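You operate a simulated robot arm through the tools that you are given. There is no shell and no other tool. Be economical: measure what you need, move in short steps, check, and stop when the job is done.

You are at the controls of a simulated two-armed robot. One attempt, no reset.

JOB
Take the cardboard box from the upper shelf of the brown bookcase and leave it on top of the white book.
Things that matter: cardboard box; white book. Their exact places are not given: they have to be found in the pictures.

The check looks at the end state, three seconds after you hand in, the way a careful person would. Anything else that was tipped, shoved, dropped, spilled or broken makes it a failure.

ROBOT AND FRAMES
Two 6-joint arms with two-finger parallel grippers on one trunk, on a base that drives. Base frame: it is fixed to the floor where the robot stands at the start and does not move with it; the origin is under the middle of the robot, x ahead of it, y to its left, z up. Lengths are in mm, angles in degrees, forces in N, time in s.
The left shoulder is at the start at [60, 187, 1288], the right one opposite. With the tool pointing down near the work surface each hand reaches from about 100 to 580 mm from the robot's upright axis, wherever it stands, measured 20 degrees to its own side. Places, roughly: white book [500, -3250, 1000]. Payload 1.57 kg a hand.
The TCP of each hand is the grasp point between the finger pads, 30 mm short of the fingertips. In the tool frame z runs along the fingers and y along their closing line. The gripper opens to 110 mm. The fingers are 24 mm wide and 12 mm thick; the gripper's body (48 by 112 mm) begins 78 mm behind the TCP.
Orientation is that of the tool frame in the base frame, as a unit quaternion [w, x, y, z]. With the fingers straight down and closing along the base's y, the tool's x points along the base's -x, its y along +y and its z along -z.

CONTROLS
- The arms move only by the tool apply_moves. It takes "left_steps", "right_steps" or both (then of equal length, played together; a hand with none holds still); each is a list of rows, each a list of 7 numbers: the opening, from 0 (shut) to 1 (fully open), then the shift along the tool's x, y, z in mm, then the turn, a rotation vector about the tool's x, y, z in degrees. In form: [[grip, tx, ty, tz, wx, wy, wz], ...]. A call has 1 to 20 rows; each row shifts and turns the commanded pose from where the row before left it, along the tool's axes as they then stand. Rows are played at 5 a second. More than 50 mm and 8.6 degrees between two rows, or a gripper value outside its range, and nothing of the call is played. A pose out of reach is approached as far as the arm can. The call stops where the force on the tool passes 40 N (or 10 N more than at its start, if that is more) or the arm is blocked; 0.2 s more then pass. The fingers move at their own pace (about 153 mm/s each) and stop on an object; they squeeze with about 28 N. The grip force told is the motor's: it shows also when the fingers shut on nothing. Time passes only in rows, and 0.2 s behind the last, so rows that do not move let the fingers close. It gives the time, the measured TCP pose, the force on the tool (base axes), the opening and the grip force at its end, in the units of the frame above (readings bear some noise), and new pictures: "views" is both (left out), scene, wrist or none (wrist: the cameras of the hands that moved).
- Cameras (640 x 400 px; columns grow to the right, rows downward): "scene" is now at [22.9, 17.6, 1846.8]; the picture's right is [0.19, -0.98, 0.00], its down [-0.60, -0.12, -0.79] and it looks along [0.78, 0.15, -0.61] (base axes); focal length 278 px, centre (320, 200). "left" rides on the left gripper at [70, -16, -141] in its tool frame; the picture's right is [0.23, 0.97, 0.00], its down [-0.86, 0.20, -0.48] and it looks along [-0.47, 0.11, 0.88] (tool axes); focal length 222 px, centre (320, 200). "right" rides on the right gripper at [70, 16, -141] in its tool frame; the picture's right is [-0.23, 0.97, 0.00], its down [-0.86, -0.20, -0.48] and it looks along [-0.47, -0.11, 0.88] (tool axes); focal length 222 px, centre (320, 200).
- slide_trunk(by): slides the trunk up (or, below 0, down) by that many mm; the arms and the scene camera ride with it, the base frame stays. It gives what a move gives, with no picture.
- roll_base(legs): drives the robot by 1 to 6 legs, each [ahead, left, turn to the left] in mm, mm and degrees, along the robot's own axes; the way and the turn of a leg run together, so that a leg with both is an arc; at most 1500 mm and 180 degrees a leg. The arms and the cameras ride along, it lands a little off, and it stops where it bumps. It gives what a move gives, and a new picture of the scene camera.
- pan_tilt(pan, tilt): turns the head with the scene camera to pan (to the left, within 86 degrees either way) and tilt (down, from -29 to 69), counted from straight ahead of the robot. It gives what a move gives, and a new picture of the scene camera.
- probe_pixels(camera, pixels): for up to 12 pixels [column, row] of the newest picture of that camera ("zoom" is the newest enlarged one), the place [x, y, z] in the base frame of the surface seen there, good to about 2 mm. It takes no simulated time.
- zoom(camera, box): a new picture of the part [left, top, right, bottom] of that camera's present view, enlarged. It takes no simulated time.
- sign_off(): hands the job in; it is judged then, once.

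Go step by step. Measure first, check grasps and placings, and put right what went wrong. The budget is 80 turns and 170 pictures, counting those below and the enlarged ones. Unless the task says otherwise, let go and move clear before handing in, and close with one line.

The tools are called after "Emit:" as name(argument=value, ...) on one line, values as JSON. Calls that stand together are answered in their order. apply_moves: Moves the arms, as the interface text tells. Its arguments: {"type":"object","properties":{"left_steps":{"type":"array","items":{"type":"array","items":{"type":"number"}}},"right_steps":{"type":"array","items":{"type":"array","items":{"type":"number"}}},"views":{"type":"string","enum":["both","scene","wrist","none"]}},"required":[]} The other tools are called the same way: slide_trunk (by) slides the trunk up or down; roll_base (legs) drives the base; pan_tilt (pan, tilt) turns the head that bears the scene camera; probe_pixels (camera, pixels) gives the place of the surface under pixels of a picture; zoom (camera, box) takes an enlarged picture of a part of a camera's view; sign_off () hands the job in.

At the start:

```text
time: 0.0
left_ee_pos: [278.1, 202.1, 1560.3]
left_tool_rot: [0.0, -0.001, 1.0, 0.0]
left_force: [0.3, 0.2, -0.3]
left_gripper_width: 109.8
left_finger_force: 0.1
right_ee_pos: [331.1, -92.6, 1559.1]
right_tool_rot: [0.0, 0.0, 1.0, 0.0]
right_force: [-0.8, 0.3, -0.2]
right_gripper_width: 109.9
right_finger_force: 0.1
trunk travel left (down, up): [-916.0, 74.0]
robot x, y, heading: [-1.9, 2.3, -0.3]
head pan, tilt: [11.2, 37.8]
```

scene: 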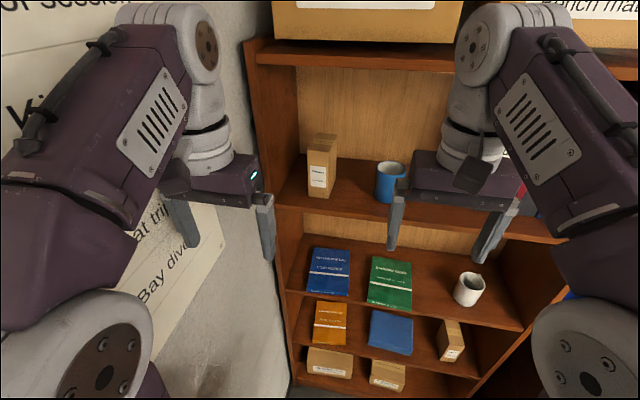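
right: 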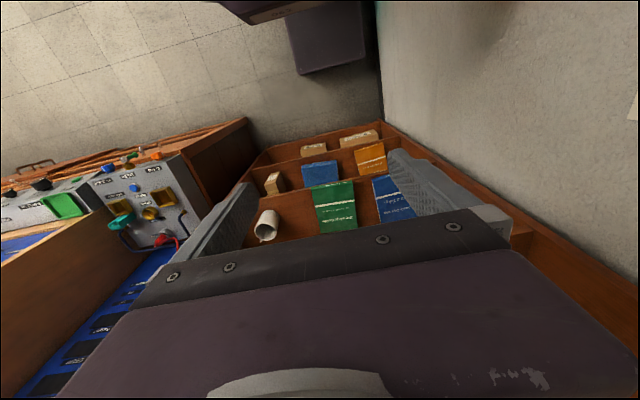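
left: 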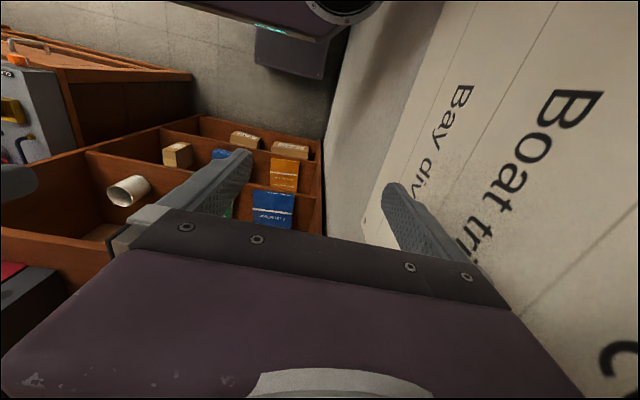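

The scene picture shows a cardboard box at about (322,165) on the upper shelf beside a blue mug at (390,180). I'll measure both and the shelf around them.

Emit:
probe_pixels(camera="scene", pixels=[[319, 143], [310, 150], [309, 190], [328, 195], [336, 155], [318, 175], [390, 190], [345, 205], [300, 205], [320, 55], [270, 120], [330, 110]])

Emit:
zoom(camera="scene", box=[240, 30, 460, 220])

```text
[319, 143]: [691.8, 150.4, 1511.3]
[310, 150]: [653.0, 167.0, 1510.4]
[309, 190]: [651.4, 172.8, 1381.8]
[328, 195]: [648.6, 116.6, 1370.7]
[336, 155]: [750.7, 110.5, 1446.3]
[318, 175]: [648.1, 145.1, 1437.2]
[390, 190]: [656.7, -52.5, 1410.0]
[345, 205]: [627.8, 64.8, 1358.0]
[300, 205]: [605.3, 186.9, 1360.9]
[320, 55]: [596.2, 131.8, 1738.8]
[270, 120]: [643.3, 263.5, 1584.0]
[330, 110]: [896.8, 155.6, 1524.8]
```

```text
2.11 times, centred on (350, 125) of scene
```

zoom: 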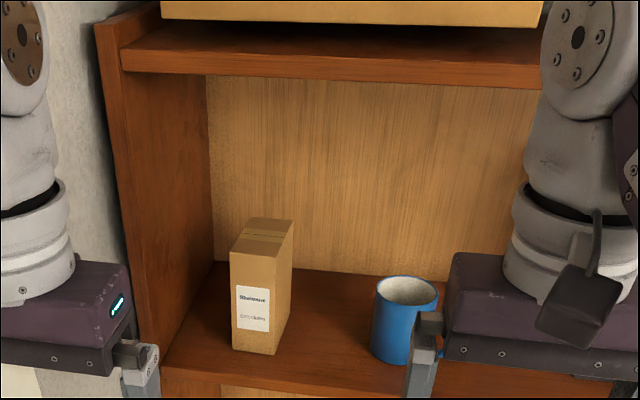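

The box is about 60 mm wide (y 113–173), front at x≈648, top z≈1511, on a shelf at z≈1360. I'll bring the left hand to point forward in front of the shelf, dropping slightly as it turns.

Emit:
apply_moves(left_steps=[[1, -15, 0, 10, 0, -8.18, 0], [1, -13.4, 0, 12, 0, -8.18, 0], [1, -11.6, 0, 13.8, 0, -8.18, 0], [1, -9.5, 0, 15.3, 0, -8.18, 0], [1, -7.2, 0, 16.5, 0, -8.18, 0], [1, -4.8, 0, 17.4, 0, -8.18, 0], [1, -2.3, 0, 17.9, 0, -8.18, 0], [1, 0.3, 0, 18, 0, -8.18, 0], [1, 2.9, 0, 17.8, 0, -8.18, 0], [1, 5.4, 0, 17.2, 0, -8.18, 0], [1, 7.8, 0, 16.3, 0, -8.18, 0]])

Emit:
probe_pixels(camera="scene", pixels=[[240, 140], [20, 100]])

```text
time: 2.6
left_ee_pos: [483.2, 241.6, 1468.6]
left_tool_rot: [0.616, -0.033, 0.782, 0.085]
left_force: [-16.4, -28.0, 6.5]
left_gripper_width: 87.0
left_finger_force: 0.1
left hand out of reach, approached as far as the arm can: row 3, 4, 5, 6, 7, 8, 9, 10
right_ee_pos: [321.5, -102.9, 1561.4]
right_tool_rot: [0.003, 0.001, 1.0, 0.002]
right_force: [-0.3, 0.5, 0.3]
right_gripper_width: 110.2
right_finger_force: 0.0
trunk travel left (down, up): [-916.0, 74.0]
robot x, y, heading: [-0.5, -0.4, -0.2]
head pan, tilt: [11.2, 37.8]
stopped in row 11 (left hand): the force on the tool passed its limit (the readings are from after the stop); the commanded pose is now the measured one
```

scene: 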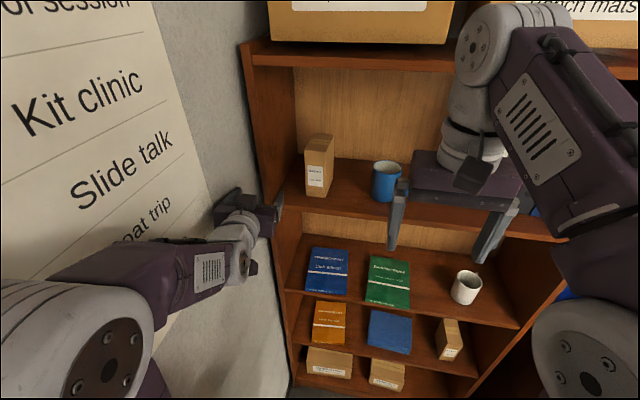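
left: 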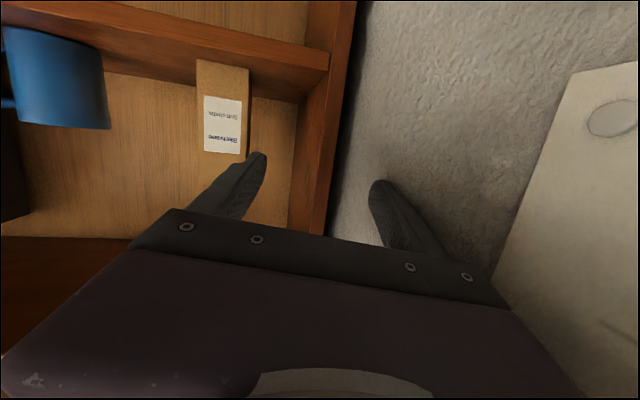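

```text
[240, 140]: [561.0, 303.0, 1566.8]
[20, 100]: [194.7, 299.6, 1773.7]
```

The left finger touched the wall (y≈300) while the arm was swinging round, and the hand now points nearly forward. I'll move it right, away from the wall.

Emit:
apply_moves(left_steps=[[1, 0, -25, -10, 0, 0, 0], [1, 0, -35, 0, 0, 0, 0], [1, 0, -35, 0, 0, 0, 0], [1, 0, 0, 0, 0, 0, 0]])

```text
time: 3.6
left_ee_pos: [500.3, 160.8, 1455.8]
left_tool_rot: [0.613, -0.039, 0.784, 0.085]
left_force: [0.5, 0.9, -0.6]
left_gripper_width: 110.1
left_finger_force: 0.1
right_ee_pos: [331.1, -91.6, 1558.0]
right_tool_rot: [-0.001, 0.0, 1.0, -0.001]
right_force: [0.7, 1.1, 0.5]
right_gripper_width: 109.8
right_finger_force: 0.0
trunk travel left (down, up): [-916.0, 74.0]
robot x, y, heading: [-1.6, -1.8, 0.1]
head pan, tilt: [11.2, 37.8]
```

scene: 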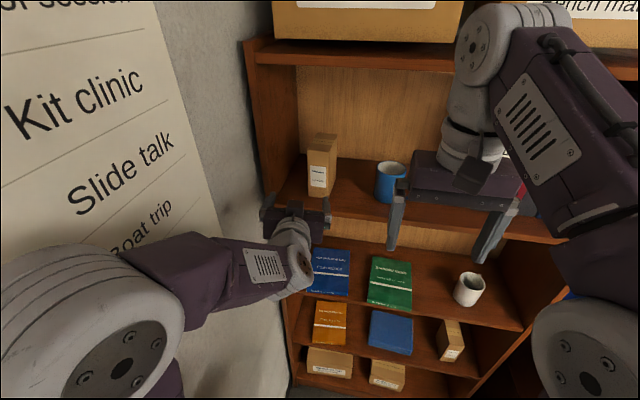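
left: 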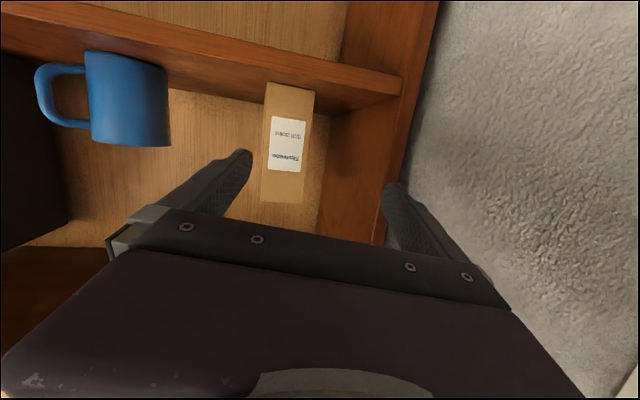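

The hand is yawed about 11° left and pitched 13° down, and the TCP is at y 161. I'll square up the yaw and roll and centre it on the box at y≈144.

Emit:
apply_moves(left_steps=[[1, 0, -8, 0, 5.2, -0.5, -1.2], [1, 0, -8, 0, 5.2, -0.5, -1.2], [1, 0, 0, 0, 0, 0, 0]])

Emit:
probe_pixels(camera="scene", pixels=[[309, 140], [335, 152], [322, 135], [309, 175], [328, 175], [326, 152], [330, 180]])

```text
time: 4.4
left_ee_pos: [500.1, 143.4, 1455.7]
left_tool_rot: [0.622, 0.003, 0.783, -0.001]
left_force: [0.5, 0.8, -0.4]
left_gripper_width: 109.9
left_finger_force: 0.1
right_ee_pos: [329.6, -92.1, 1560.0]
right_tool_rot: [0.0, 0.0, 1.0, 0.0]
right_force: [0.2, -0.1, -0.6]
right_gripper_width: 109.7
right_finger_force: 0.0
trunk travel left (down, up): [-916.0, 74.0]
robot x, y, heading: [-6.2, -1.8, -0.2]
head pan, tilt: [11.2, 37.8]
```

scene: 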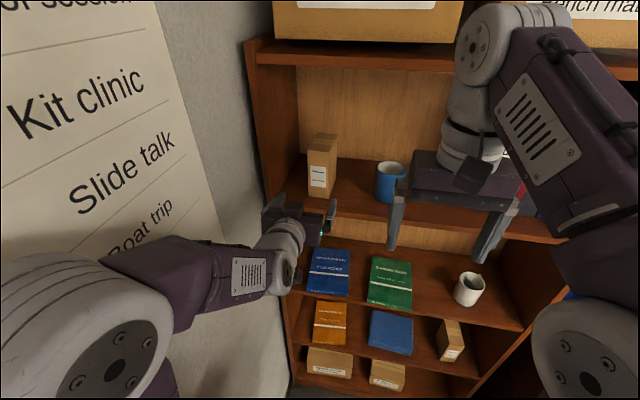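
left: 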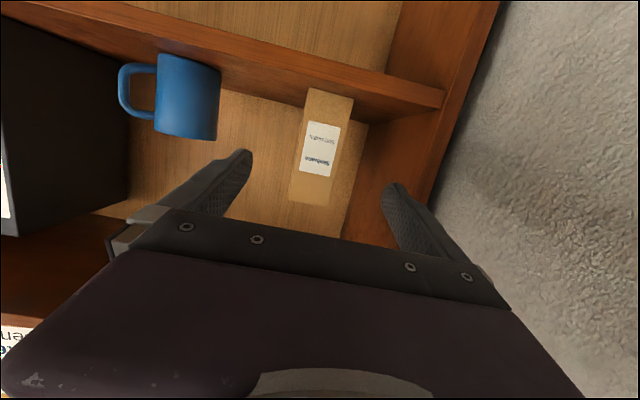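

```text
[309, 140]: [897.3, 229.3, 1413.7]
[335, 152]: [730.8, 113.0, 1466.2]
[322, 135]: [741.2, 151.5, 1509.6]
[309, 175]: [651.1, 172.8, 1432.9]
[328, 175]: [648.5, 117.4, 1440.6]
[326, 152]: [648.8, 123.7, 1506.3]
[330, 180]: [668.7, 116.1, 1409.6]
```

The hand is now squared up at y=143, and the box is yawed about −3°. I'll match that yaw and advance halfway while rising slightly.

Emit:
apply_moves(left_steps=[[1, -14, 0, 46.7, 2.7, 0, 0.6], [1, -14, 0, 46.7, 0, 0, 0], [1, 0, 0, 0, 0, 0, 0]])

```text
time: 5.2
left_ee_pos: [595.8, 139.9, 1463.3]
left_tool_rot: [0.623, 0.02, 0.782, -0.014]
left_force: [-1.0, 0.0, 0.2]
left_gripper_width: 110.2
left_finger_force: 0.1
right_ee_pos: [328.4, -94.8, 1560.2]
right_tool_rot: [0.001, 0.0, 1.0, 0.0]
right_force: [-0.3, 0.9, 0.1]
right_gripper_width: 110.0
right_finger_force: 0.1
trunk travel left (down, up): [-916.0, 74.0]
robot x, y, heading: [0.7, -0.5, 0.0]
head pan, tilt: [11.2, 37.8]
```

scene: 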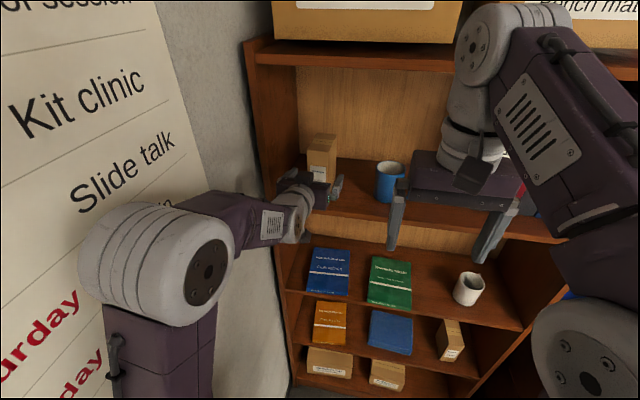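
left: 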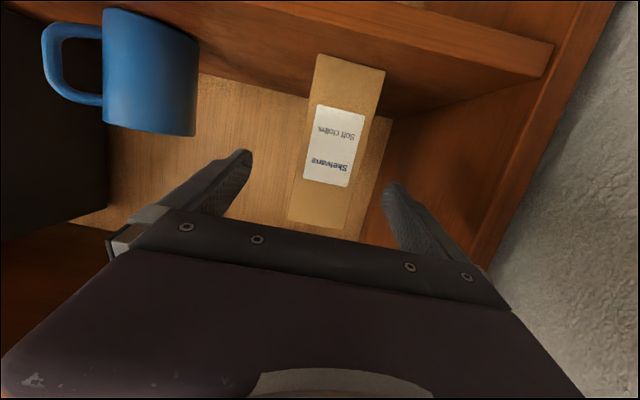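

The box sits between the fingers, with the right finger left of it and the left finger right of it in the wrist view. I'll advance the remaining 100 mm with a small y correction.

Emit:
apply_moves(left_steps=[[1, -12, 4, 48, 0, 0, 0], [1, -11, 3, 48, 0, 0, 0], [1, 0, 0, 0, 0, 0, 0]])

```text
time: 6.0
left_ee_pos: [693.4, 143.7, 1462.8]
left_tool_rot: [0.623, 0.021, 0.782, -0.015]
left_force: [0.6, 0.1, 0.4]
left_gripper_width: 110.1
left_finger_force: 0.0
right_ee_pos: [327.2, -93.8, 1559.5]
right_tool_rot: [0.001, 0.0, 1.0, 0.0]
right_force: [0.6, -0.1, 0.5]
right_gripper_width: 109.9
right_finger_force: 0.0
trunk travel left (down, up): [-916.0, 74.0]
robot x, y, heading: [0.7, 1.5, -0.1]
head pan, tilt: [11.2, 37.8]
```

scene: 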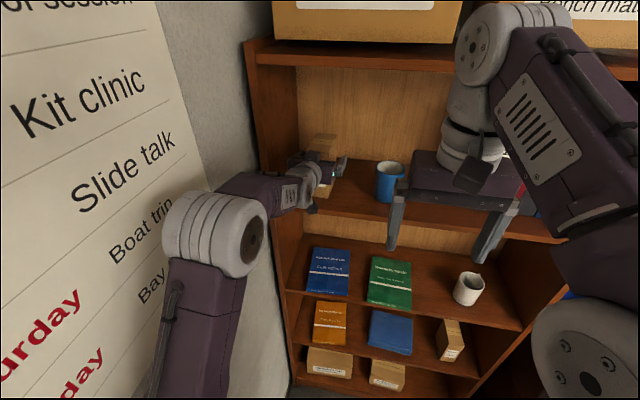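
left: 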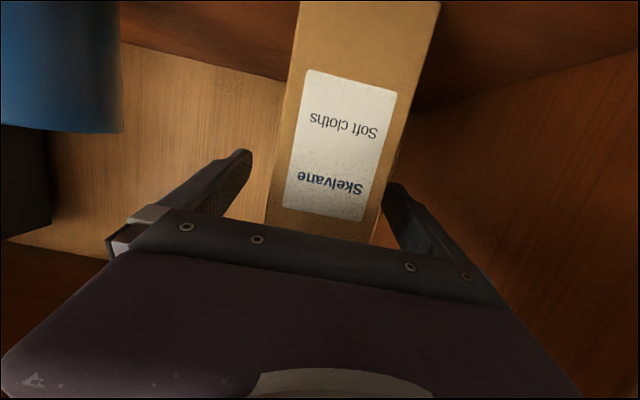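

The TCP is at [693, 144, 1463], inside the box's footprint. I'll close the gripper.

Emit:
apply_moves(left_steps=[[0.6, 0, 0, 0, 0, 0, 0], [0.4, 0, 0, 0, 0, 0, 0], [0.4, 0, 0, 0, 0, 0, 0], [0.4, 0, 0, 0, 0, 0, 0]], views="wrist")

```text
time: 7.0
left_ee_pos: [694.9, 144.2, 1462.1]
left_tool_rot: [0.622, 0.021, 0.782, -0.015]
left_force: [-0.2, -1.1, 1.5]
left_gripper_width: 59.5
left_finger_force: 27.5
right_ee_pos: [330.5, -93.4, 1560.0]
right_tool_rot: [0.0, 0.001, 1.0, -0.001]
right_force: [-0.4, 0.4, 0.6]
right_gripper_width: 110.1
right_finger_force: 0.1
trunk travel left (down, up): [-916.0, 74.0]
robot x, y, heading: [-2.9, 1.7, -0.2]
head pan, tilt: [11.2, 37.8]
```

left: 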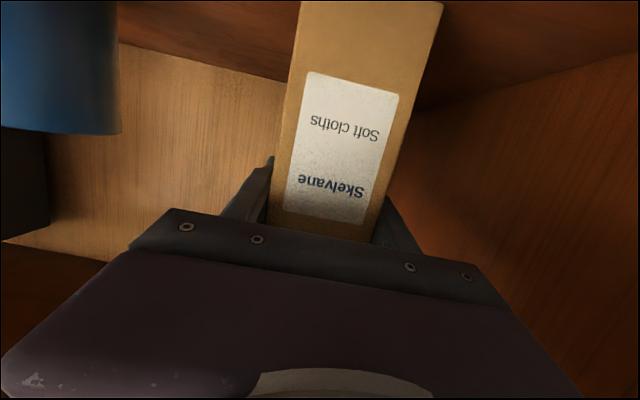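

The box is gripped (59.5 mm, 27.5 N). I'll lift it 30 mm.

Emit:
apply_moves(left_steps=[[0, -15, 0, -3.5, 0, 0, 0], [0, -15, 0, -3.5, 0, 0, 0], [0, 0, 0, 0, 0, 0, 0]])

```text
time: 7.8
left_ee_pos: [695.9, 143.5, 1491.8]
left_tool_rot: [0.622, 0.021, 0.782, -0.015]
left_force: [-0.2, -0.3, -2.1]
left_gripper_width: 59.5
left_finger_force: 27.9
right_ee_pos: [332.2, -93.8, 1559.1]
right_tool_rot: [0.0, 0.0, 1.0, 0.0]
right_force: [0.1, 0.2, 0.2]
right_gripper_width: 110.0
right_finger_force: 0.0
trunk travel left (down, up): [-916.0, 74.0]
robot x, y, heading: [-2.6, 0.2, 0.1]
head pan, tilt: [11.2, 37.8]
```

scene: 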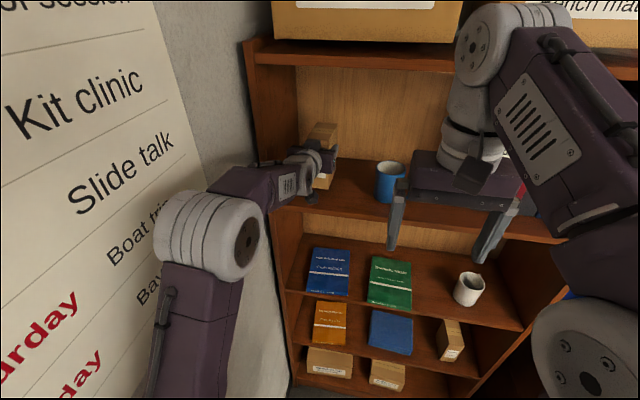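
left: 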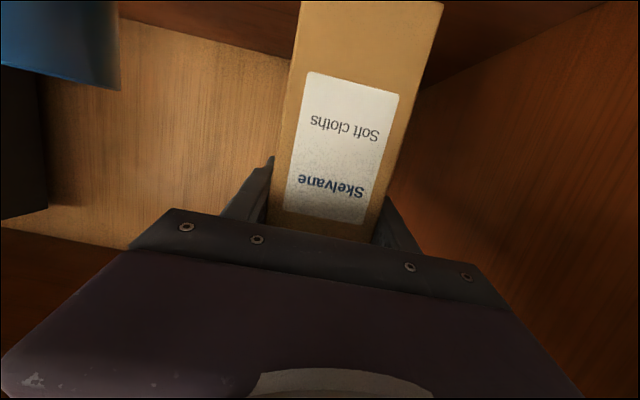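

The box is off the shelf and held firmly. I'll draw it straight back out with the arm.

Emit:
apply_moves(left_steps=[[0, 11, -2.5, -47, 0, 0, 0], [0, 11, -2.5, -47, 0, 0, 0], [0, 11, -2.5, -47, 0, 0, 0], [0, 11, -2.5, -47, 0, 0, 0], [0, 0, 0, 0, 0, 0, 0]])

Emit:
pan_tilt(pan=-86, tilt=25)

```text
time: 9.0
left_ee_pos: [499.1, 142.4, 1493.2]
left_tool_rot: [0.622, 0.022, 0.782, -0.015]
left_force: [0.9, 0.9, -1.4]
left_gripper_width: 59.9
left_finger_force: 28.0
right_ee_pos: [330.0, -94.5, 1560.4]
right_tool_rot: [0.0, 0.0, 1.0, 0.001]
right_force: [0.2, 0.0, 0.2]
right_gripper_width: 109.8
right_finger_force: 0.1
trunk travel left (down, up): [-916.0, 74.0]
robot x, y, heading: [-2.1, -1.3, -0.1]
head pan, tilt: [11.2, 37.8]
```

scene: 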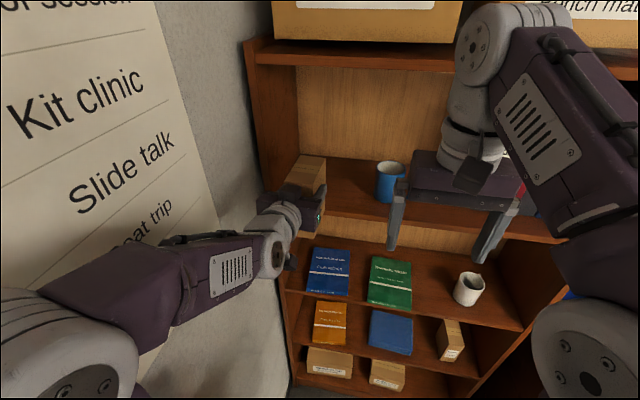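
left: 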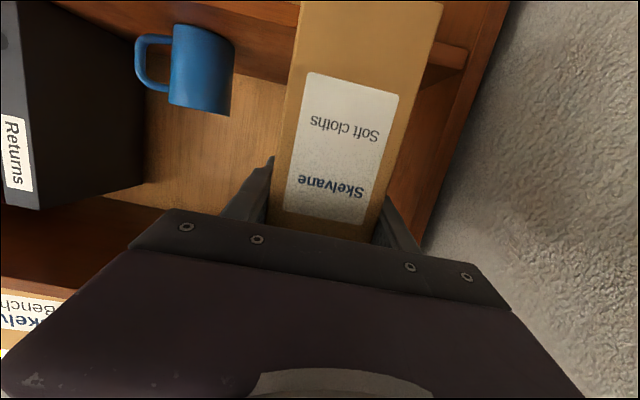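

```text
time: 10.7
left_ee_pos: [500.2, 141.4, 1493.3]
left_tool_rot: [0.623, 0.022, 0.782, -0.016]
left_force: [0.4, 0.1, -1.5]
left_gripper_width: 59.8
left_finger_force: 28.2
right_ee_pos: [331.2, -93.6, 1560.0]
right_tool_rot: [0.001, 0.001, 1.0, 0.0]
right_force: [-0.1, 0.0, -0.8]
right_gripper_width: 109.9
right_finger_force: 0.1
trunk travel left (down, up): [-916.0, 74.0]
robot x, y, heading: [-2.6, -1.8, -0.1]
head pan, tilt: [-85.9, 25.0]
```

scene: 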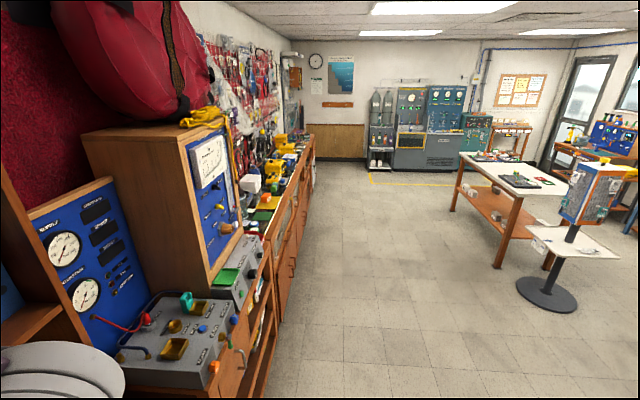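

The long workbench runs along the left of this view, and the book should be near [500, −3250, 1000]. I'll zoom in there.

Emit:
zoom(camera="scene", box=[200, 100, 360, 240])

Emit:
probe_pixels(camera="scene", pixels=[[248, 183], [300, 160], [280, 190], [250, 350], [225, 370], [380, 165], [530, 285], [620, 245], [470, 160], [450, 210], [590, 160], [300, 300]])

```text
2.86 times, centred on (280, 170) of scene
```

zoom: 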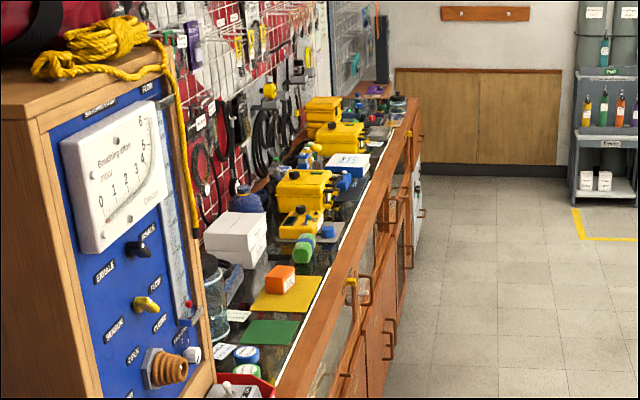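

```text
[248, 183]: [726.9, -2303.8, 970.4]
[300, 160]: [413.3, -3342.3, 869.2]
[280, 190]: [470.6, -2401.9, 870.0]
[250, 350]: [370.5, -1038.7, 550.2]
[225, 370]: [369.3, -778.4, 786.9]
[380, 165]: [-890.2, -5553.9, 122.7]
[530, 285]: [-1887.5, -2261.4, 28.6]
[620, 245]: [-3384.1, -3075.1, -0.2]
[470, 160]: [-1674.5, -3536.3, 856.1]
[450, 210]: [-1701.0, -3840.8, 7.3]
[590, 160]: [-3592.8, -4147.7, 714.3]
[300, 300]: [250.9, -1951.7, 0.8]
```

Zoom (348,165) shows a flat white thing on the bench that could be the book. I'll probe it and its surroundings.

Emit:
probe_pixels(camera="zoom", pixels=[[345, 160], [335, 172], [365, 158], [375, 140], [300, 180], [340, 130], [350, 180], [395, 105], [375, 90], [410, 110], [292, 305], [360, 290]])

Emit:
zoom(camera="scene", box=[265, 120, 315, 175])

```text
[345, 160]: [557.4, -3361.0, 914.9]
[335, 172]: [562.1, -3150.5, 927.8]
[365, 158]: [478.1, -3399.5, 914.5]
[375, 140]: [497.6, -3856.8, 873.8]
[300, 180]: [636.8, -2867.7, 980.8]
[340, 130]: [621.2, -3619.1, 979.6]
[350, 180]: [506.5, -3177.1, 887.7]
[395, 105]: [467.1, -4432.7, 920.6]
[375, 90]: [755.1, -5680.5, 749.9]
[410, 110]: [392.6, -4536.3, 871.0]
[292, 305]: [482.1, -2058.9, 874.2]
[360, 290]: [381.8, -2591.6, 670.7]
```

```text
7.27 times, centred on (290, 148) of scene
```

zoom: 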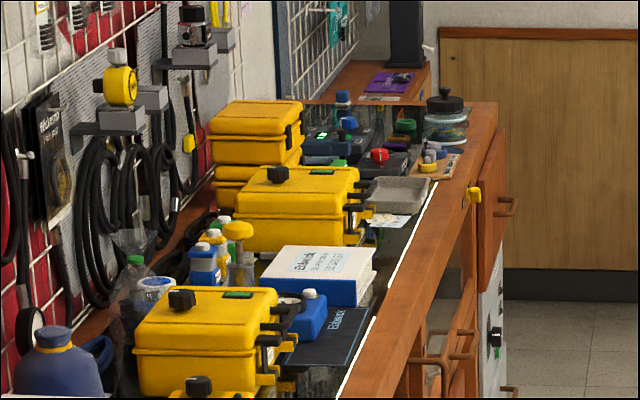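

There is a white-topped volume with blue sides at about [530, −3370, 915], lying between yellow cases. I'll back off from the bookcase and drive sideways along the bench for a closer look.

Emit:
roll_base(legs=[[-450, 0, 0], [0, -1400, 0]])

```text
time: 12.1
left_ee_pos: [427.7, 124.6, 1441.6]
left_tool_rot: [0.564, 0.039, 0.825, -0.003]
left_force: [1.0, 0.0, -2.2]
left_gripper_width: 59.8
left_finger_force: 28.5
right_ee_pos: [200.7, -99.2, 1561.6]
right_tool_rot: [0.023, 0.006, 1.0, -0.014]
right_force: [-0.3, 0.0, -0.6]
right_gripper_width: 109.9
right_finger_force: 0.1
trunk travel left (down, up): [-916.0, 74.0]
robot x, y, heading: [-66.6, -10.4, 0.1]
head pan, tilt: [-85.9, 25.0]
stopped in leg 1: the robot was blocked; the commanded pose is now the measured one
```

scene: 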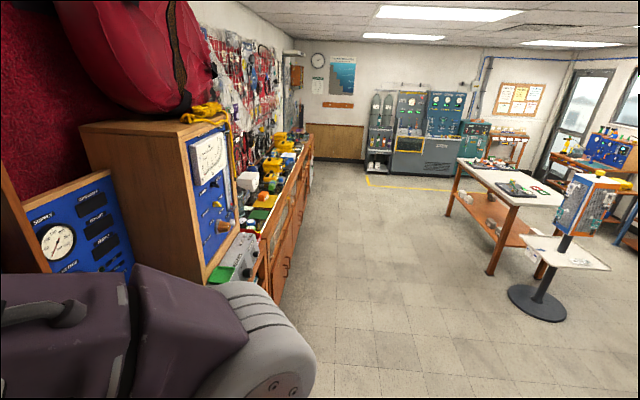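

The base was blocked after 65 mm backward, so something stands behind. I'll look around.

Emit:
pan_tilt(pan=86, tilt=45)

Emit:
pan_tilt(pan=-86, tilt=60)

Emit:
pan_tilt(pan=0, tilt=50)

```text
time: 14.7
left_ee_pos: [426.6, 125.9, 1444.3]
left_tool_rot: [0.566, 0.038, 0.824, -0.002]
left_force: [0.5, 0.9, -1.6]
left_gripper_width: 59.6
left_finger_force: 28.0
right_ee_pos: [200.5, -98.9, 1564.6]
right_tool_rot: [0.025, 0.005, 1.0, -0.009]
right_force: [-1.0, -0.6, 0.7]
right_gripper_width: 110.1
right_finger_force: 0.0
trunk travel left (down, up): [-916.0, 74.0]
robot x, y, heading: [-69.7, -9.8, 0.3]
head pan, tilt: [85.9, 45.0]
```

scene: 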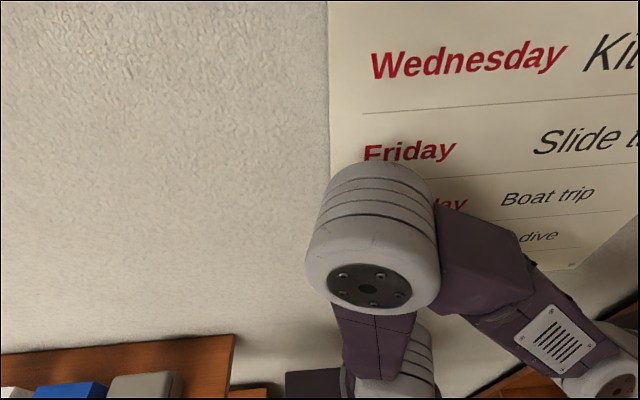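

```text
time: 17.3
left_ee_pos: [425.7, 126.5, 1444.1]
left_tool_rot: [0.566, 0.038, 0.823, -0.002]
left_force: [-0.4, -0.2, -1.9]
left_gripper_width: 59.6
left_finger_force: 28.2
right_ee_pos: [199.8, -98.6, 1562.8]
right_tool_rot: [0.026, 0.006, 1.0, -0.007]
right_force: [-0.6, 0.1, -0.7]
right_gripper_width: 110.0
right_finger_force: 0.0
trunk travel left (down, up): [-916.0, 74.0]
robot x, y, heading: [-64.7, -11.5, 0.3]
head pan, tilt: [-85.9, 60.0]
```

scene: 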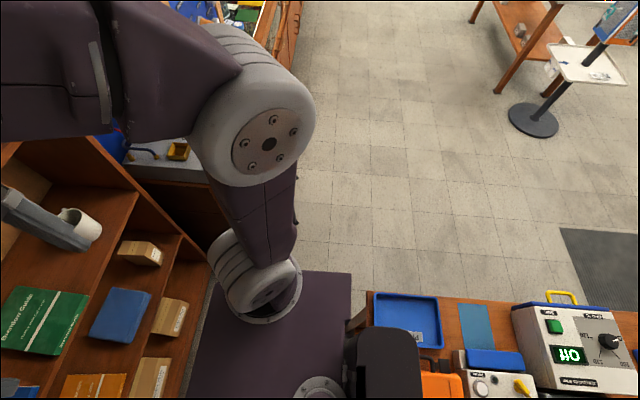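

```text
time: 18.9
left_ee_pos: [425.8, 126.2, 1445.0]
left_tool_rot: [0.567, 0.038, 0.823, -0.002]
left_force: [0.3, -1.1, -1.9]
left_gripper_width: 59.9
left_finger_force: 27.3
right_ee_pos: [199.3, -99.4, 1563.1]
right_tool_rot: [0.026, 0.006, 1.0, -0.008]
right_force: [0.8, -0.3, 0.3]
right_gripper_width: 109.9
right_finger_force: 0.0
trunk travel left (down, up): [-916.0, 74.0]
robot x, y, heading: [-66.3, -10.6, 0.2]
head pan, tilt: [0.0, 50.0]
```

scene: 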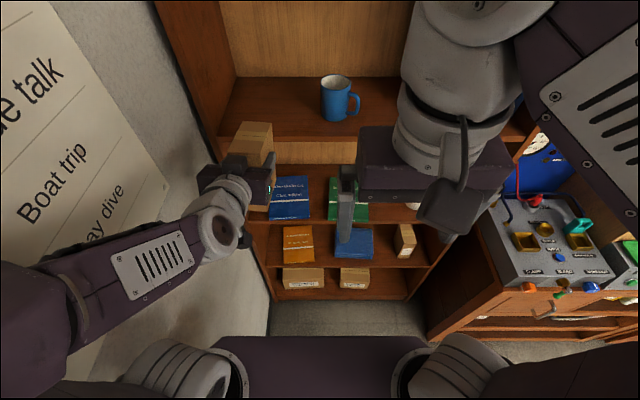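

A bench stands close behind the robot, so it is in a nook that opens to the right (−y). I'll check the heights and fronts of the panel units I have to pass.

Emit:
pan_tilt(pan=-62, tilt=40)

```text
time: 20.2
left_ee_pos: [426.1, 125.5, 1444.0]
left_tool_rot: [0.566, 0.038, 0.823, -0.003]
left_force: [0.7, -0.7, -2.5]
left_gripper_width: 59.7
left_finger_force: 28.1
right_ee_pos: [200.1, -98.8, 1562.8]
right_tool_rot: [0.027, 0.005, 1.0, -0.008]
right_force: [0.0, -0.9, -0.2]
right_gripper_width: 110.1
right_finger_force: 0.0
trunk travel left (down, up): [-916.0, 74.0]
robot x, y, heading: [-64.6, -7.7, 0.3]
head pan, tilt: [-62.0, 40.0]
```

scene: 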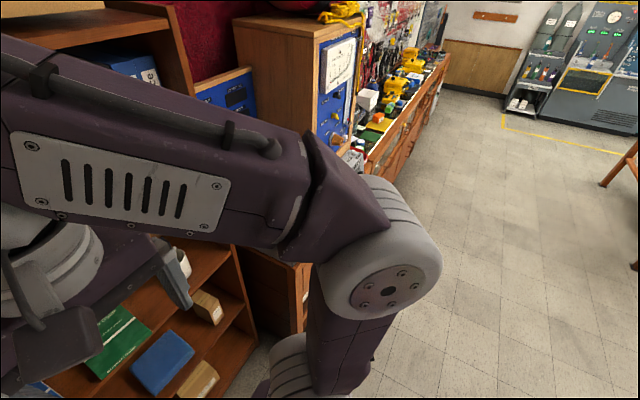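

Emit:
probe_pixels(camera="scene", pixels=[[318, 36], [240, 22], [325, 120], [250, 75], [160, 15], [185, 80], [400, 160], [235, 310], [338, 10], [100, 12], [290, 360], [355, 155]])

```text
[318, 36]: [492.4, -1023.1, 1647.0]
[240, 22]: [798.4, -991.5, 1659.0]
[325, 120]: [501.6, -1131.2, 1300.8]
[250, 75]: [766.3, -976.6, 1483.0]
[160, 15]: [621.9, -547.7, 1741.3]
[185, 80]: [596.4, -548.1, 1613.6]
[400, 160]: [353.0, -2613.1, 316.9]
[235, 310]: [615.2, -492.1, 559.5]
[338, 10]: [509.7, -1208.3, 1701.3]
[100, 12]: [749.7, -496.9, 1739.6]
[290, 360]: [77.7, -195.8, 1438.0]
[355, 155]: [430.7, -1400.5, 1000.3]
```

The tall meter box front is at x≈495 with its top at z≈1650, which is too close to the carried box at this x. I'll measure the rear bench's extent and the robot deck to plan backing out.

Emit:
pan_tilt(pan=-86, tilt=66)

Emit:
probe_pixels(camera="scene", pixels=[[370, 245], [345, 275], [440, 250], [360, 300], [345, 220], [250, 220], [220, 300], [600, 262], [350, 240], [340, 320], [200, 380], [380, 260]])

```text
time: 21.1
left_ee_pos: [426.0, 125.7, 1445.2]
left_tool_rot: [0.567, 0.038, 0.823, -0.003]
left_force: [-0.3, -0.2, -2.0]
left_gripper_width: 60.2
left_finger_force: 28.1
right_ee_pos: [201.1, -99.4, 1563.6]
right_tool_rot: [0.026, 0.005, 1.0, -0.008]
right_force: [-0.9, 0.3, 0.0]
right_gripper_width: 109.8
right_finger_force: 0.1
trunk travel left (down, up): [-916.0, 74.0]
robot x, y, heading: [-65.1, -12.4, 0.2]
head pan, tilt: [-85.9, 66.0]
```

scene: 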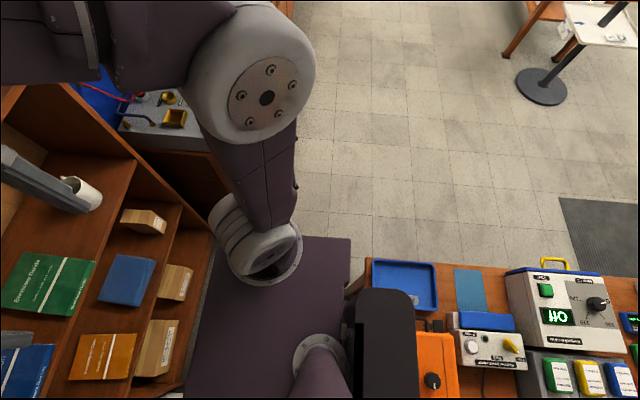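

```text
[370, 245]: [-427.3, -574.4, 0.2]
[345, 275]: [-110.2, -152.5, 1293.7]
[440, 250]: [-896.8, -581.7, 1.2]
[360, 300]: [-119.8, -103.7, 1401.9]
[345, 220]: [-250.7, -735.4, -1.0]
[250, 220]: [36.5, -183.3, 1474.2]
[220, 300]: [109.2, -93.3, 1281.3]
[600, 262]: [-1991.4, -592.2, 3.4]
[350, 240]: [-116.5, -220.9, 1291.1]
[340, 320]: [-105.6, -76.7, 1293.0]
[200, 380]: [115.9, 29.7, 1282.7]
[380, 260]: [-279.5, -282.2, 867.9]
```

The rear bench ends at y≈−275 and its front edge is at x≈−255. I'll edge forward 35 mm, go right 600 mm past its end, then back up into the open floor.

Emit:
roll_base(legs=[[35, 0, 0], [0, -600, 0]])

```text
time: 21.9
left_ee_pos: [410.1, 114.7, 1441.4]
left_tool_rot: [0.559, 0.049, 0.828, 0.005]
left_force: [1.0, 0.2, -1.4]
left_gripper_width: 59.5
left_finger_force: 28.2
right_ee_pos: [141.0, -100.7, 1545.5]
right_tool_rot: [0.011, 0.014, 0.997, -0.077]
right_force: [0.7, -0.3, 0.1]
right_gripper_width: 109.8
right_finger_force: 0.0
trunk travel left (down, up): [-916.0, 74.0]
robot x, y, heading: [-48.8, -11.1, 0.4]
head pan, tilt: [-85.9, 66.0]
stopped in leg 1: the robot was blocked; the commanded pose is now the measured one
```

scene: 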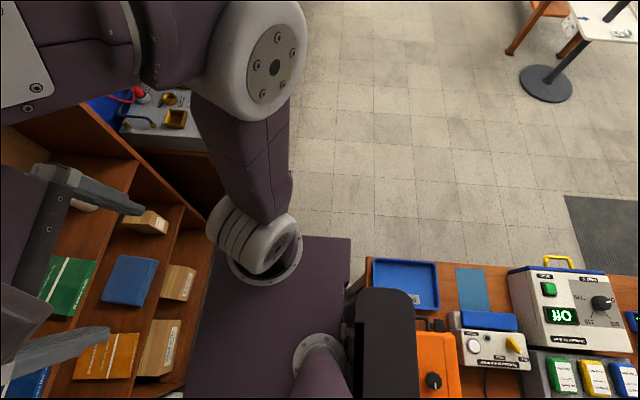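

Blocked again, after just 18 mm forward. The left elbow may be rubbing the wall at y≈300, so I'll look at it and measure.

Emit:
pan_tilt(pan=86, tilt=55)

Emit:
probe_pixels(camera="scene", pixels=[[375, 150], [330, 130], [430, 150], [375, 110], [200, 250], [60, 350], [220, 270], [520, 270], [450, 200], [380, 330]])

```text
time: 24.5
left_ee_pos: [408.0, 115.7, 1442.8]
left_tool_rot: [0.56, 0.048, 0.827, 0.005]
left_force: [0.0, -0.3, -1.4]
left_gripper_width: 59.7
left_finger_force: 28.0
right_ee_pos: [139.7, -97.2, 1547.9]
right_tool_rot: [0.017, 0.015, 0.997, -0.068]
right_force: [0.2, 0.4, 1.5]
right_gripper_width: 110.0
right_finger_force: 0.1
trunk travel left (down, up): [-916.0, 74.0]
robot x, y, heading: [-48.3, -8.5, 0.3]
head pan, tilt: [85.9, 55.0]
```

scene: 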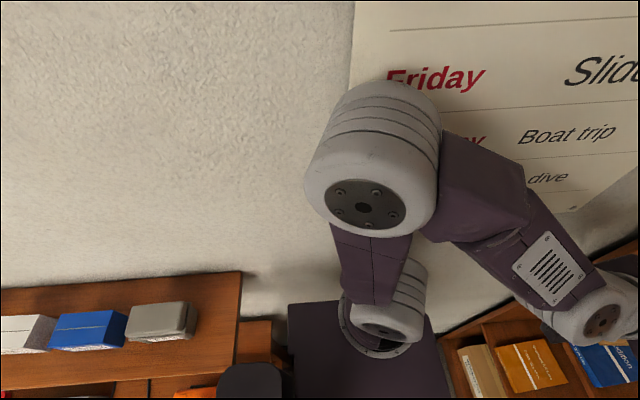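

```text
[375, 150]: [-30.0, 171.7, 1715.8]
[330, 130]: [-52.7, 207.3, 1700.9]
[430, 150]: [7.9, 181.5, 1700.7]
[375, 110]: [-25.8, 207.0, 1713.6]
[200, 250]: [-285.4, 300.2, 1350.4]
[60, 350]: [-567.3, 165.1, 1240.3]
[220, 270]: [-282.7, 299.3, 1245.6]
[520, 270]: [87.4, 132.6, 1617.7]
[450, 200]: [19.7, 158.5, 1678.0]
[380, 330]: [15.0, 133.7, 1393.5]
```

The left elbow drum sits against the wall side. I'll roll straight right, away from the wall, without moving forward or back.

Emit:
roll_base(legs=[[0, -100, 0]])

```text
time: 25.2
left_ee_pos: [394.8, 106.5, 1443.7]
left_tool_rot: [0.562, 0.053, 0.826, 0.01]
left_force: [-0.2, 1.0, -1.8]
left_gripper_width: 59.9
left_finger_force: 28.3
right_ee_pos: [100.4, -91.6, 1543.8]
right_tool_rot: [0.027, 0.012, 0.995, -0.091]
right_force: [1.6, -0.1, 0.1]
right_gripper_width: 110.1
right_finger_force: 0.0
trunk travel left (down, up): [-916.0, 74.0]
robot x, y, heading: [-32.4, -15.7, 0.2]
head pan, tilt: [85.9, 55.0]
stopped in leg 1: the robot was blocked; the commanded pose is now the measured one
```

scene: 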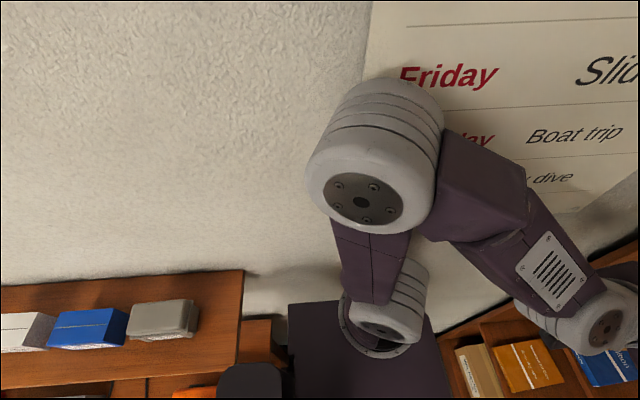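

Still blocked, and the right arm shifts every time, so something else is in contact. I'll look at the front and the right side, including the right wrist camera.

Emit:
pan_tilt(pan=-30, tilt=50)

Emit:
zoom(camera="right", box=[0, 0, 640, 400])

Emit:
zoom(camera="left", box=[0, 0, 640, 400])

```text
time: 27.2
left_ee_pos: [392.8, 108.4, 1446.4]
left_tool_rot: [0.565, 0.05, 0.824, 0.01]
left_force: [0.1, 0.3, -1.6]
left_gripper_width: 59.8
left_finger_force: 28.0
right_ee_pos: [106.0, -95.8, 1546.0]
right_tool_rot: [0.024, 0.014, 0.996, -0.088]
right_force: [0.2, 0.3, 0.1]
right_gripper_width: 109.9
right_finger_force: 0.0
trunk travel left (down, up): [-916.0, 74.0]
robot x, y, heading: [-38.0, -11.8, 0.2]
head pan, tilt: [-30.0, 50.0]
```

scene: 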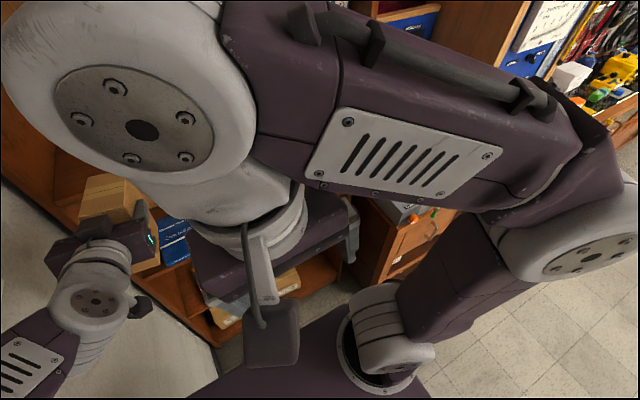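

```text
1.00 times, centred on (320, 200) of right
```

zoom: 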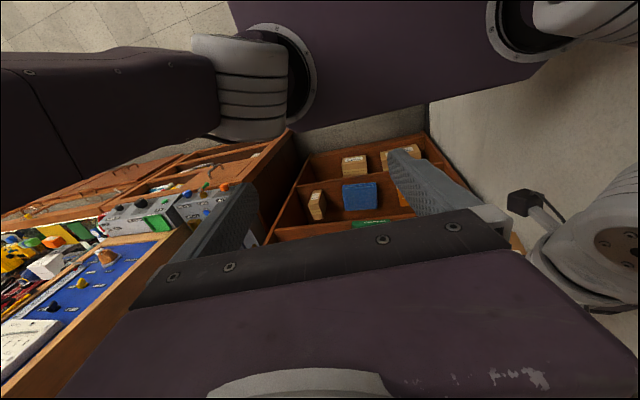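

```text
1.00 times, centred on (320, 200) of left
```

zoom: 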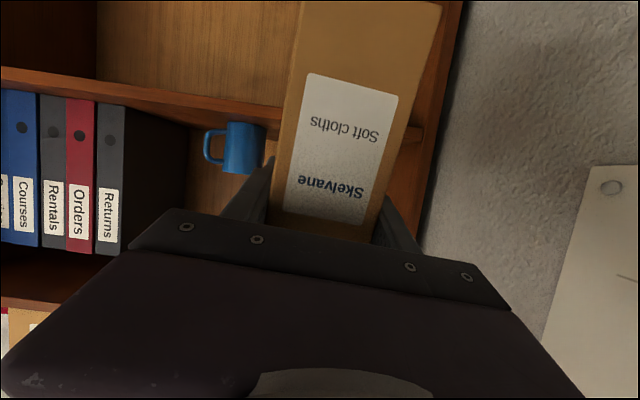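

No tool forces show, but the right arm has drifted back near the head. I'll move it forward again, then look down and behind to see what the base touches.

Emit:
apply_moves(right_steps=[[1, -40, 0, 0, 0, 0, 0], [1, -40, 0, 0, 0, 0, 0], [1, -40, 0, 0, 0, 0, 0], [1, 0, 0, 0, 0, 0, 0]], views="none")

Emit:
pan_tilt(pan=-86, tilt=69)

Emit:
probe_pixels(camera="scene", pixels=[[372, 255], [380, 250], [430, 330], [425, 370], [445, 330], [420, 350], [400, 280], [410, 330], [345, 300], [360, 270], [390, 320], [395, 380]])

```text
time: 28.2
left_ee_pos: [393.3, 107.1, 1445.5]
left_tool_rot: [0.564, 0.05, 0.824, 0.011]
left_force: [-0.2, 0.1, -2.1]
left_gripper_width: 59.8
left_finger_force: 28.0
right_ee_pos: [222.4, -101.3, 1552.5]
right_tool_rot: [0.025, 0.014, 0.996, -0.084]
right_force: [0.1, 0.3, -0.4]
right_gripper_width: 110.0
right_finger_force: 0.1
trunk travel left (down, up): [-916.0, 74.0]
robot x, y, heading: [-38.8, -9.7, 0.2]
head pan, tilt: [-30.0, 50.0]
```

```text
time: 29.4
left_ee_pos: [395.0, 107.9, 1446.8]
left_tool_rot: [0.564, 0.051, 0.824, 0.009]
left_force: [-0.6, -0.6, -1.5]
left_gripper_width: 59.9
left_finger_force: 27.7
right_ee_pos: [222.2, -100.9, 1553.7]
right_tool_rot: [0.026, 0.014, 0.996, -0.084]
right_force: [0.3, 0.2, 0.4]
right_gripper_width: 110.3
right_finger_force: 0.1
trunk travel left (down, up): [-916.0, 74.0]
robot x, y, heading: [-37.5, -8.9, 0.4]
head pan, tilt: [-85.9, 68.8]
```

scene: 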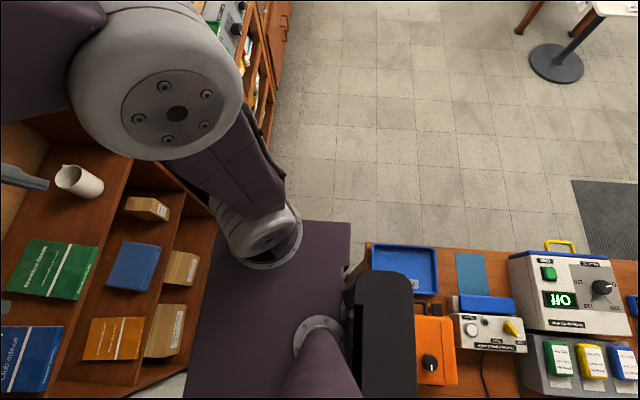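

```text
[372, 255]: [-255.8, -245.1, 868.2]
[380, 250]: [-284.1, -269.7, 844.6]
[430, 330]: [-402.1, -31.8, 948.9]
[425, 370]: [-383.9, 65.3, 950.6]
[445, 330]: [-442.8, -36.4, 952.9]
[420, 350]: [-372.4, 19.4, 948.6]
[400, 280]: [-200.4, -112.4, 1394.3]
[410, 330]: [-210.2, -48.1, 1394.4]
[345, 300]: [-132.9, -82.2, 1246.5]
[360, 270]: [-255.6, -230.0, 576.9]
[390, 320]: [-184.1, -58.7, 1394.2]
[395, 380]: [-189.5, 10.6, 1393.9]
```

The base clears the rear bench by about 25 mm here, so I suspect the right forearm next to the head is the contact. I'll lower the right hand and move it outward, and set the head near forward.

Emit:
apply_moves(right_steps=[[1, -15, -25, 35, 0, 0, 0], [1, -15, -25, 35, 0, 0, 0], [1, -15, -25, 35, 0, 0, 0], [1, -10, -25, 35, 0, 0, 0], [1, -10, -25, 35, 0, 0, 0], [1, 0, -25, 35, 0, 0, 0], [1, 0, -25, 35, 0, 0, 0], [1, 0, 0, 0, 0, 0, 0]], views="none")

Emit:
pan_tilt(pan=-40, tilt=45)

```text
time: 31.2
left_ee_pos: [394.7, 108.8, 1446.6]
left_tool_rot: [0.563, 0.05, 0.825, 0.011]
left_force: [-0.3, 0.1, -2.6]
left_gripper_width: 60.1
left_finger_force: 28.1
right_ee_pos: [293.9, -316.6, 1343.0]
right_tool_rot: [0.026, 0.014, 0.996, -0.085]
right_force: [0.9, 0.5, 1.1]
right_gripper_width: 110.1
right_finger_force: 0.0
trunk travel left (down, up): [-916.0, 74.0]
robot x, y, heading: [-37.3, -14.0, 0.5]
head pan, tilt: [-85.9, 68.8]
```

```text
time: 32.3
left_ee_pos: [394.1, 108.9, 1446.0]
left_tool_rot: [0.564, 0.051, 0.824, 0.01]
left_force: [0.3, -0.9, -2.3]
left_gripper_width: 60.0
left_finger_force: 28.2
right_ee_pos: [293.4, -317.0, 1344.0]
right_tool_rot: [0.026, 0.015, 0.996, -0.085]
right_force: [-0.2, 1.0, -0.2]
right_gripper_width: 109.8
right_finger_force: 0.1
trunk travel left (down, up): [-916.0, 74.0]
robot x, y, heading: [-39.5, -7.8, 0.2]
head pan, tilt: [-40.0, 45.0]
```

scene: 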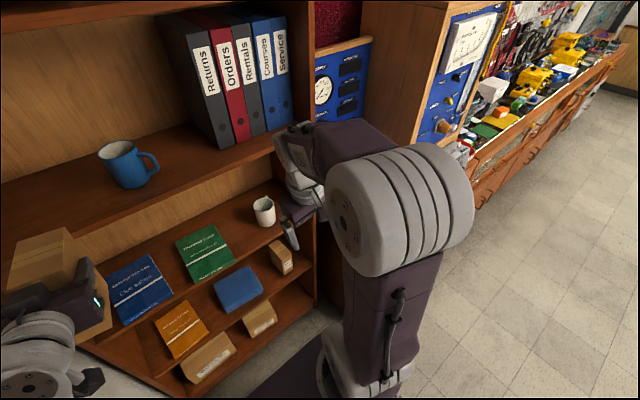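

The right arm now stands clear of the head. I'll test a short roll to the right.

Emit:
roll_base(legs=[[0, -100, 0]])

```text
time: 33.6
left_ee_pos: [421.0, -2.3, 1443.5]
left_tool_rot: [0.56, 0.119, 0.819, -0.029]
left_force: [0.8, -0.5, -2.4]
left_gripper_width: 60.2
left_finger_force: 27.7
right_ee_pos: [236.3, -396.8, 1347.6]
right_tool_rot: [0.031, 0.093, 0.991, -0.087]
right_force: [1.3, -0.1, -0.6]
right_gripper_width: 110.3
right_finger_force: 0.0
trunk travel left (down, up): [-916.0, 74.0]
robot x, y, heading: [-17.3, -45.9, -8.5]
head pan, tilt: [-40.0, 45.0]
stopped in leg 1: the robot was blocked; the commanded pose is now the measured one
```

scene: 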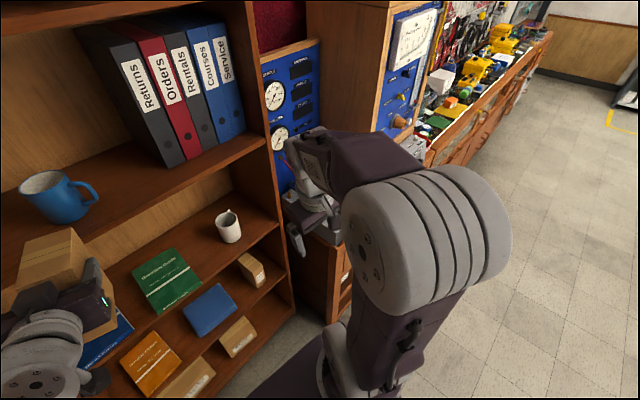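

The base turned −8.5° while sliding, so its rear right is catching on the rear bench's leg. I'll roll straight forward a little to free the rear; the carried box has about 110 mm before the bookcase.

Emit:
roll_base(legs=[[50, 0, 0]])

```text
time: 34.6
left_ee_pos: [446.6, -6.5, 1450.9]
left_tool_rot: [0.566, 0.117, 0.815, -0.031]
left_force: [-1.0, 0.5, -1.2]
left_gripper_width: 59.9
left_finger_force: 27.9
right_ee_pos: [267.9, -399.8, 1350.8]
right_tool_rot: [0.035, 0.093, 0.991, -0.088]
right_force: [0.0, 0.4, 0.1]
right_gripper_width: 110.2
right_finger_force: 0.0
trunk travel left (down, up): [-916.0, 74.0]
robot x, y, heading: [27.1, -50.8, -9.0]
head pan, tilt: [-40.0, 45.0]
```

scene: 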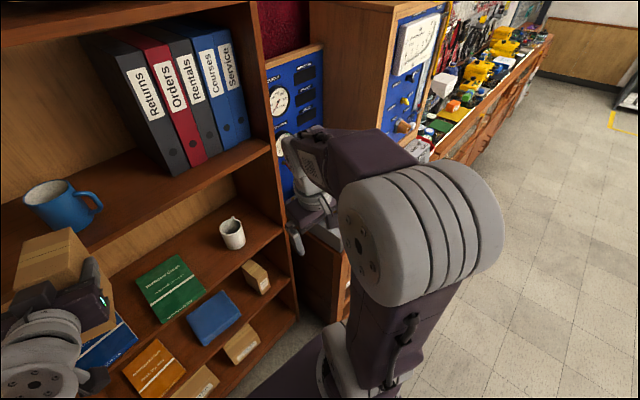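

That move was free. I'll go forward 40 mm more and turn back to heading 0.

Emit:
roll_base(legs=[[40, 0, 0], [0, 0, 9]])

```text
time: 36.1
left_ee_pos: [483.2, 53.9, 1448.6]
left_tool_rot: [0.564, 0.054, 0.824, 0.013]
left_force: [0.3, -0.1, -1.5]
left_gripper_width: 59.7
left_finger_force: 27.9
right_ee_pos: [365.5, -365.0, 1349.5]
right_tool_rot: [0.039, 0.016, 0.996, -0.084]
right_force: [-0.6, 0.2, 0.1]
right_gripper_width: 109.8
right_finger_force: 0.1
trunk travel left (down, up): [-916.0, 74.0]
robot x, y, heading: [70.2, -59.0, 0.3]
head pan, tilt: [-40.0, 45.0]
```

scene: 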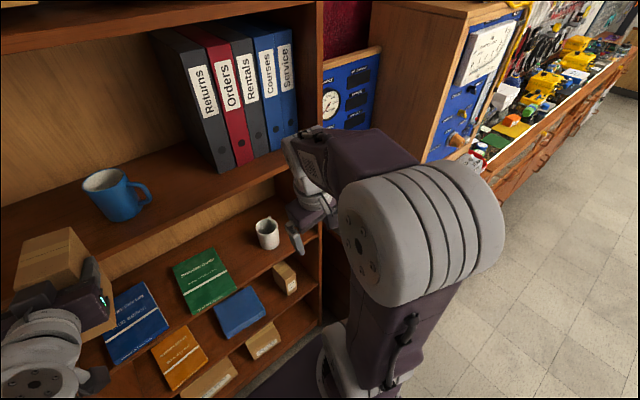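

Heading is 0 and the base is at x=70, so its rear is clear of the bench. I'll roll right 480 mm; the box passes in front of the shelf with about 40 mm margin.

Emit:
roll_base(legs=[[0, -480, 0]])

```text
time: 38.9
left_ee_pos: [489.7, -423.9, 1446.9]
left_tool_rot: [0.562, 0.054, 0.825, 0.012]
left_force: [-0.1, -0.3, -1.6]
left_gripper_width: 59.6
left_finger_force: 27.7
right_ee_pos: [368.9, -841.2, 1349.3]
right_tool_rot: [0.037, 0.016, 0.996, -0.085]
right_force: [-0.5, 0.4, -0.4]
right_gripper_width: 110.1
right_finger_force: 0.1
trunk travel left (down, up): [-916.0, 74.0]
robot x, y, heading: [65.0, -537.8, -0.0]
head pan, tilt: [-40.0, 45.0]
```

scene: 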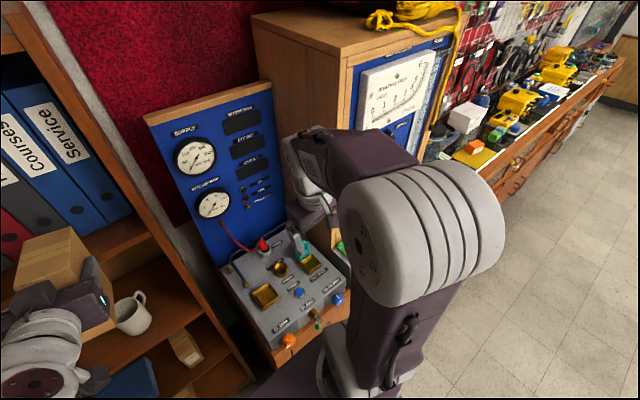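

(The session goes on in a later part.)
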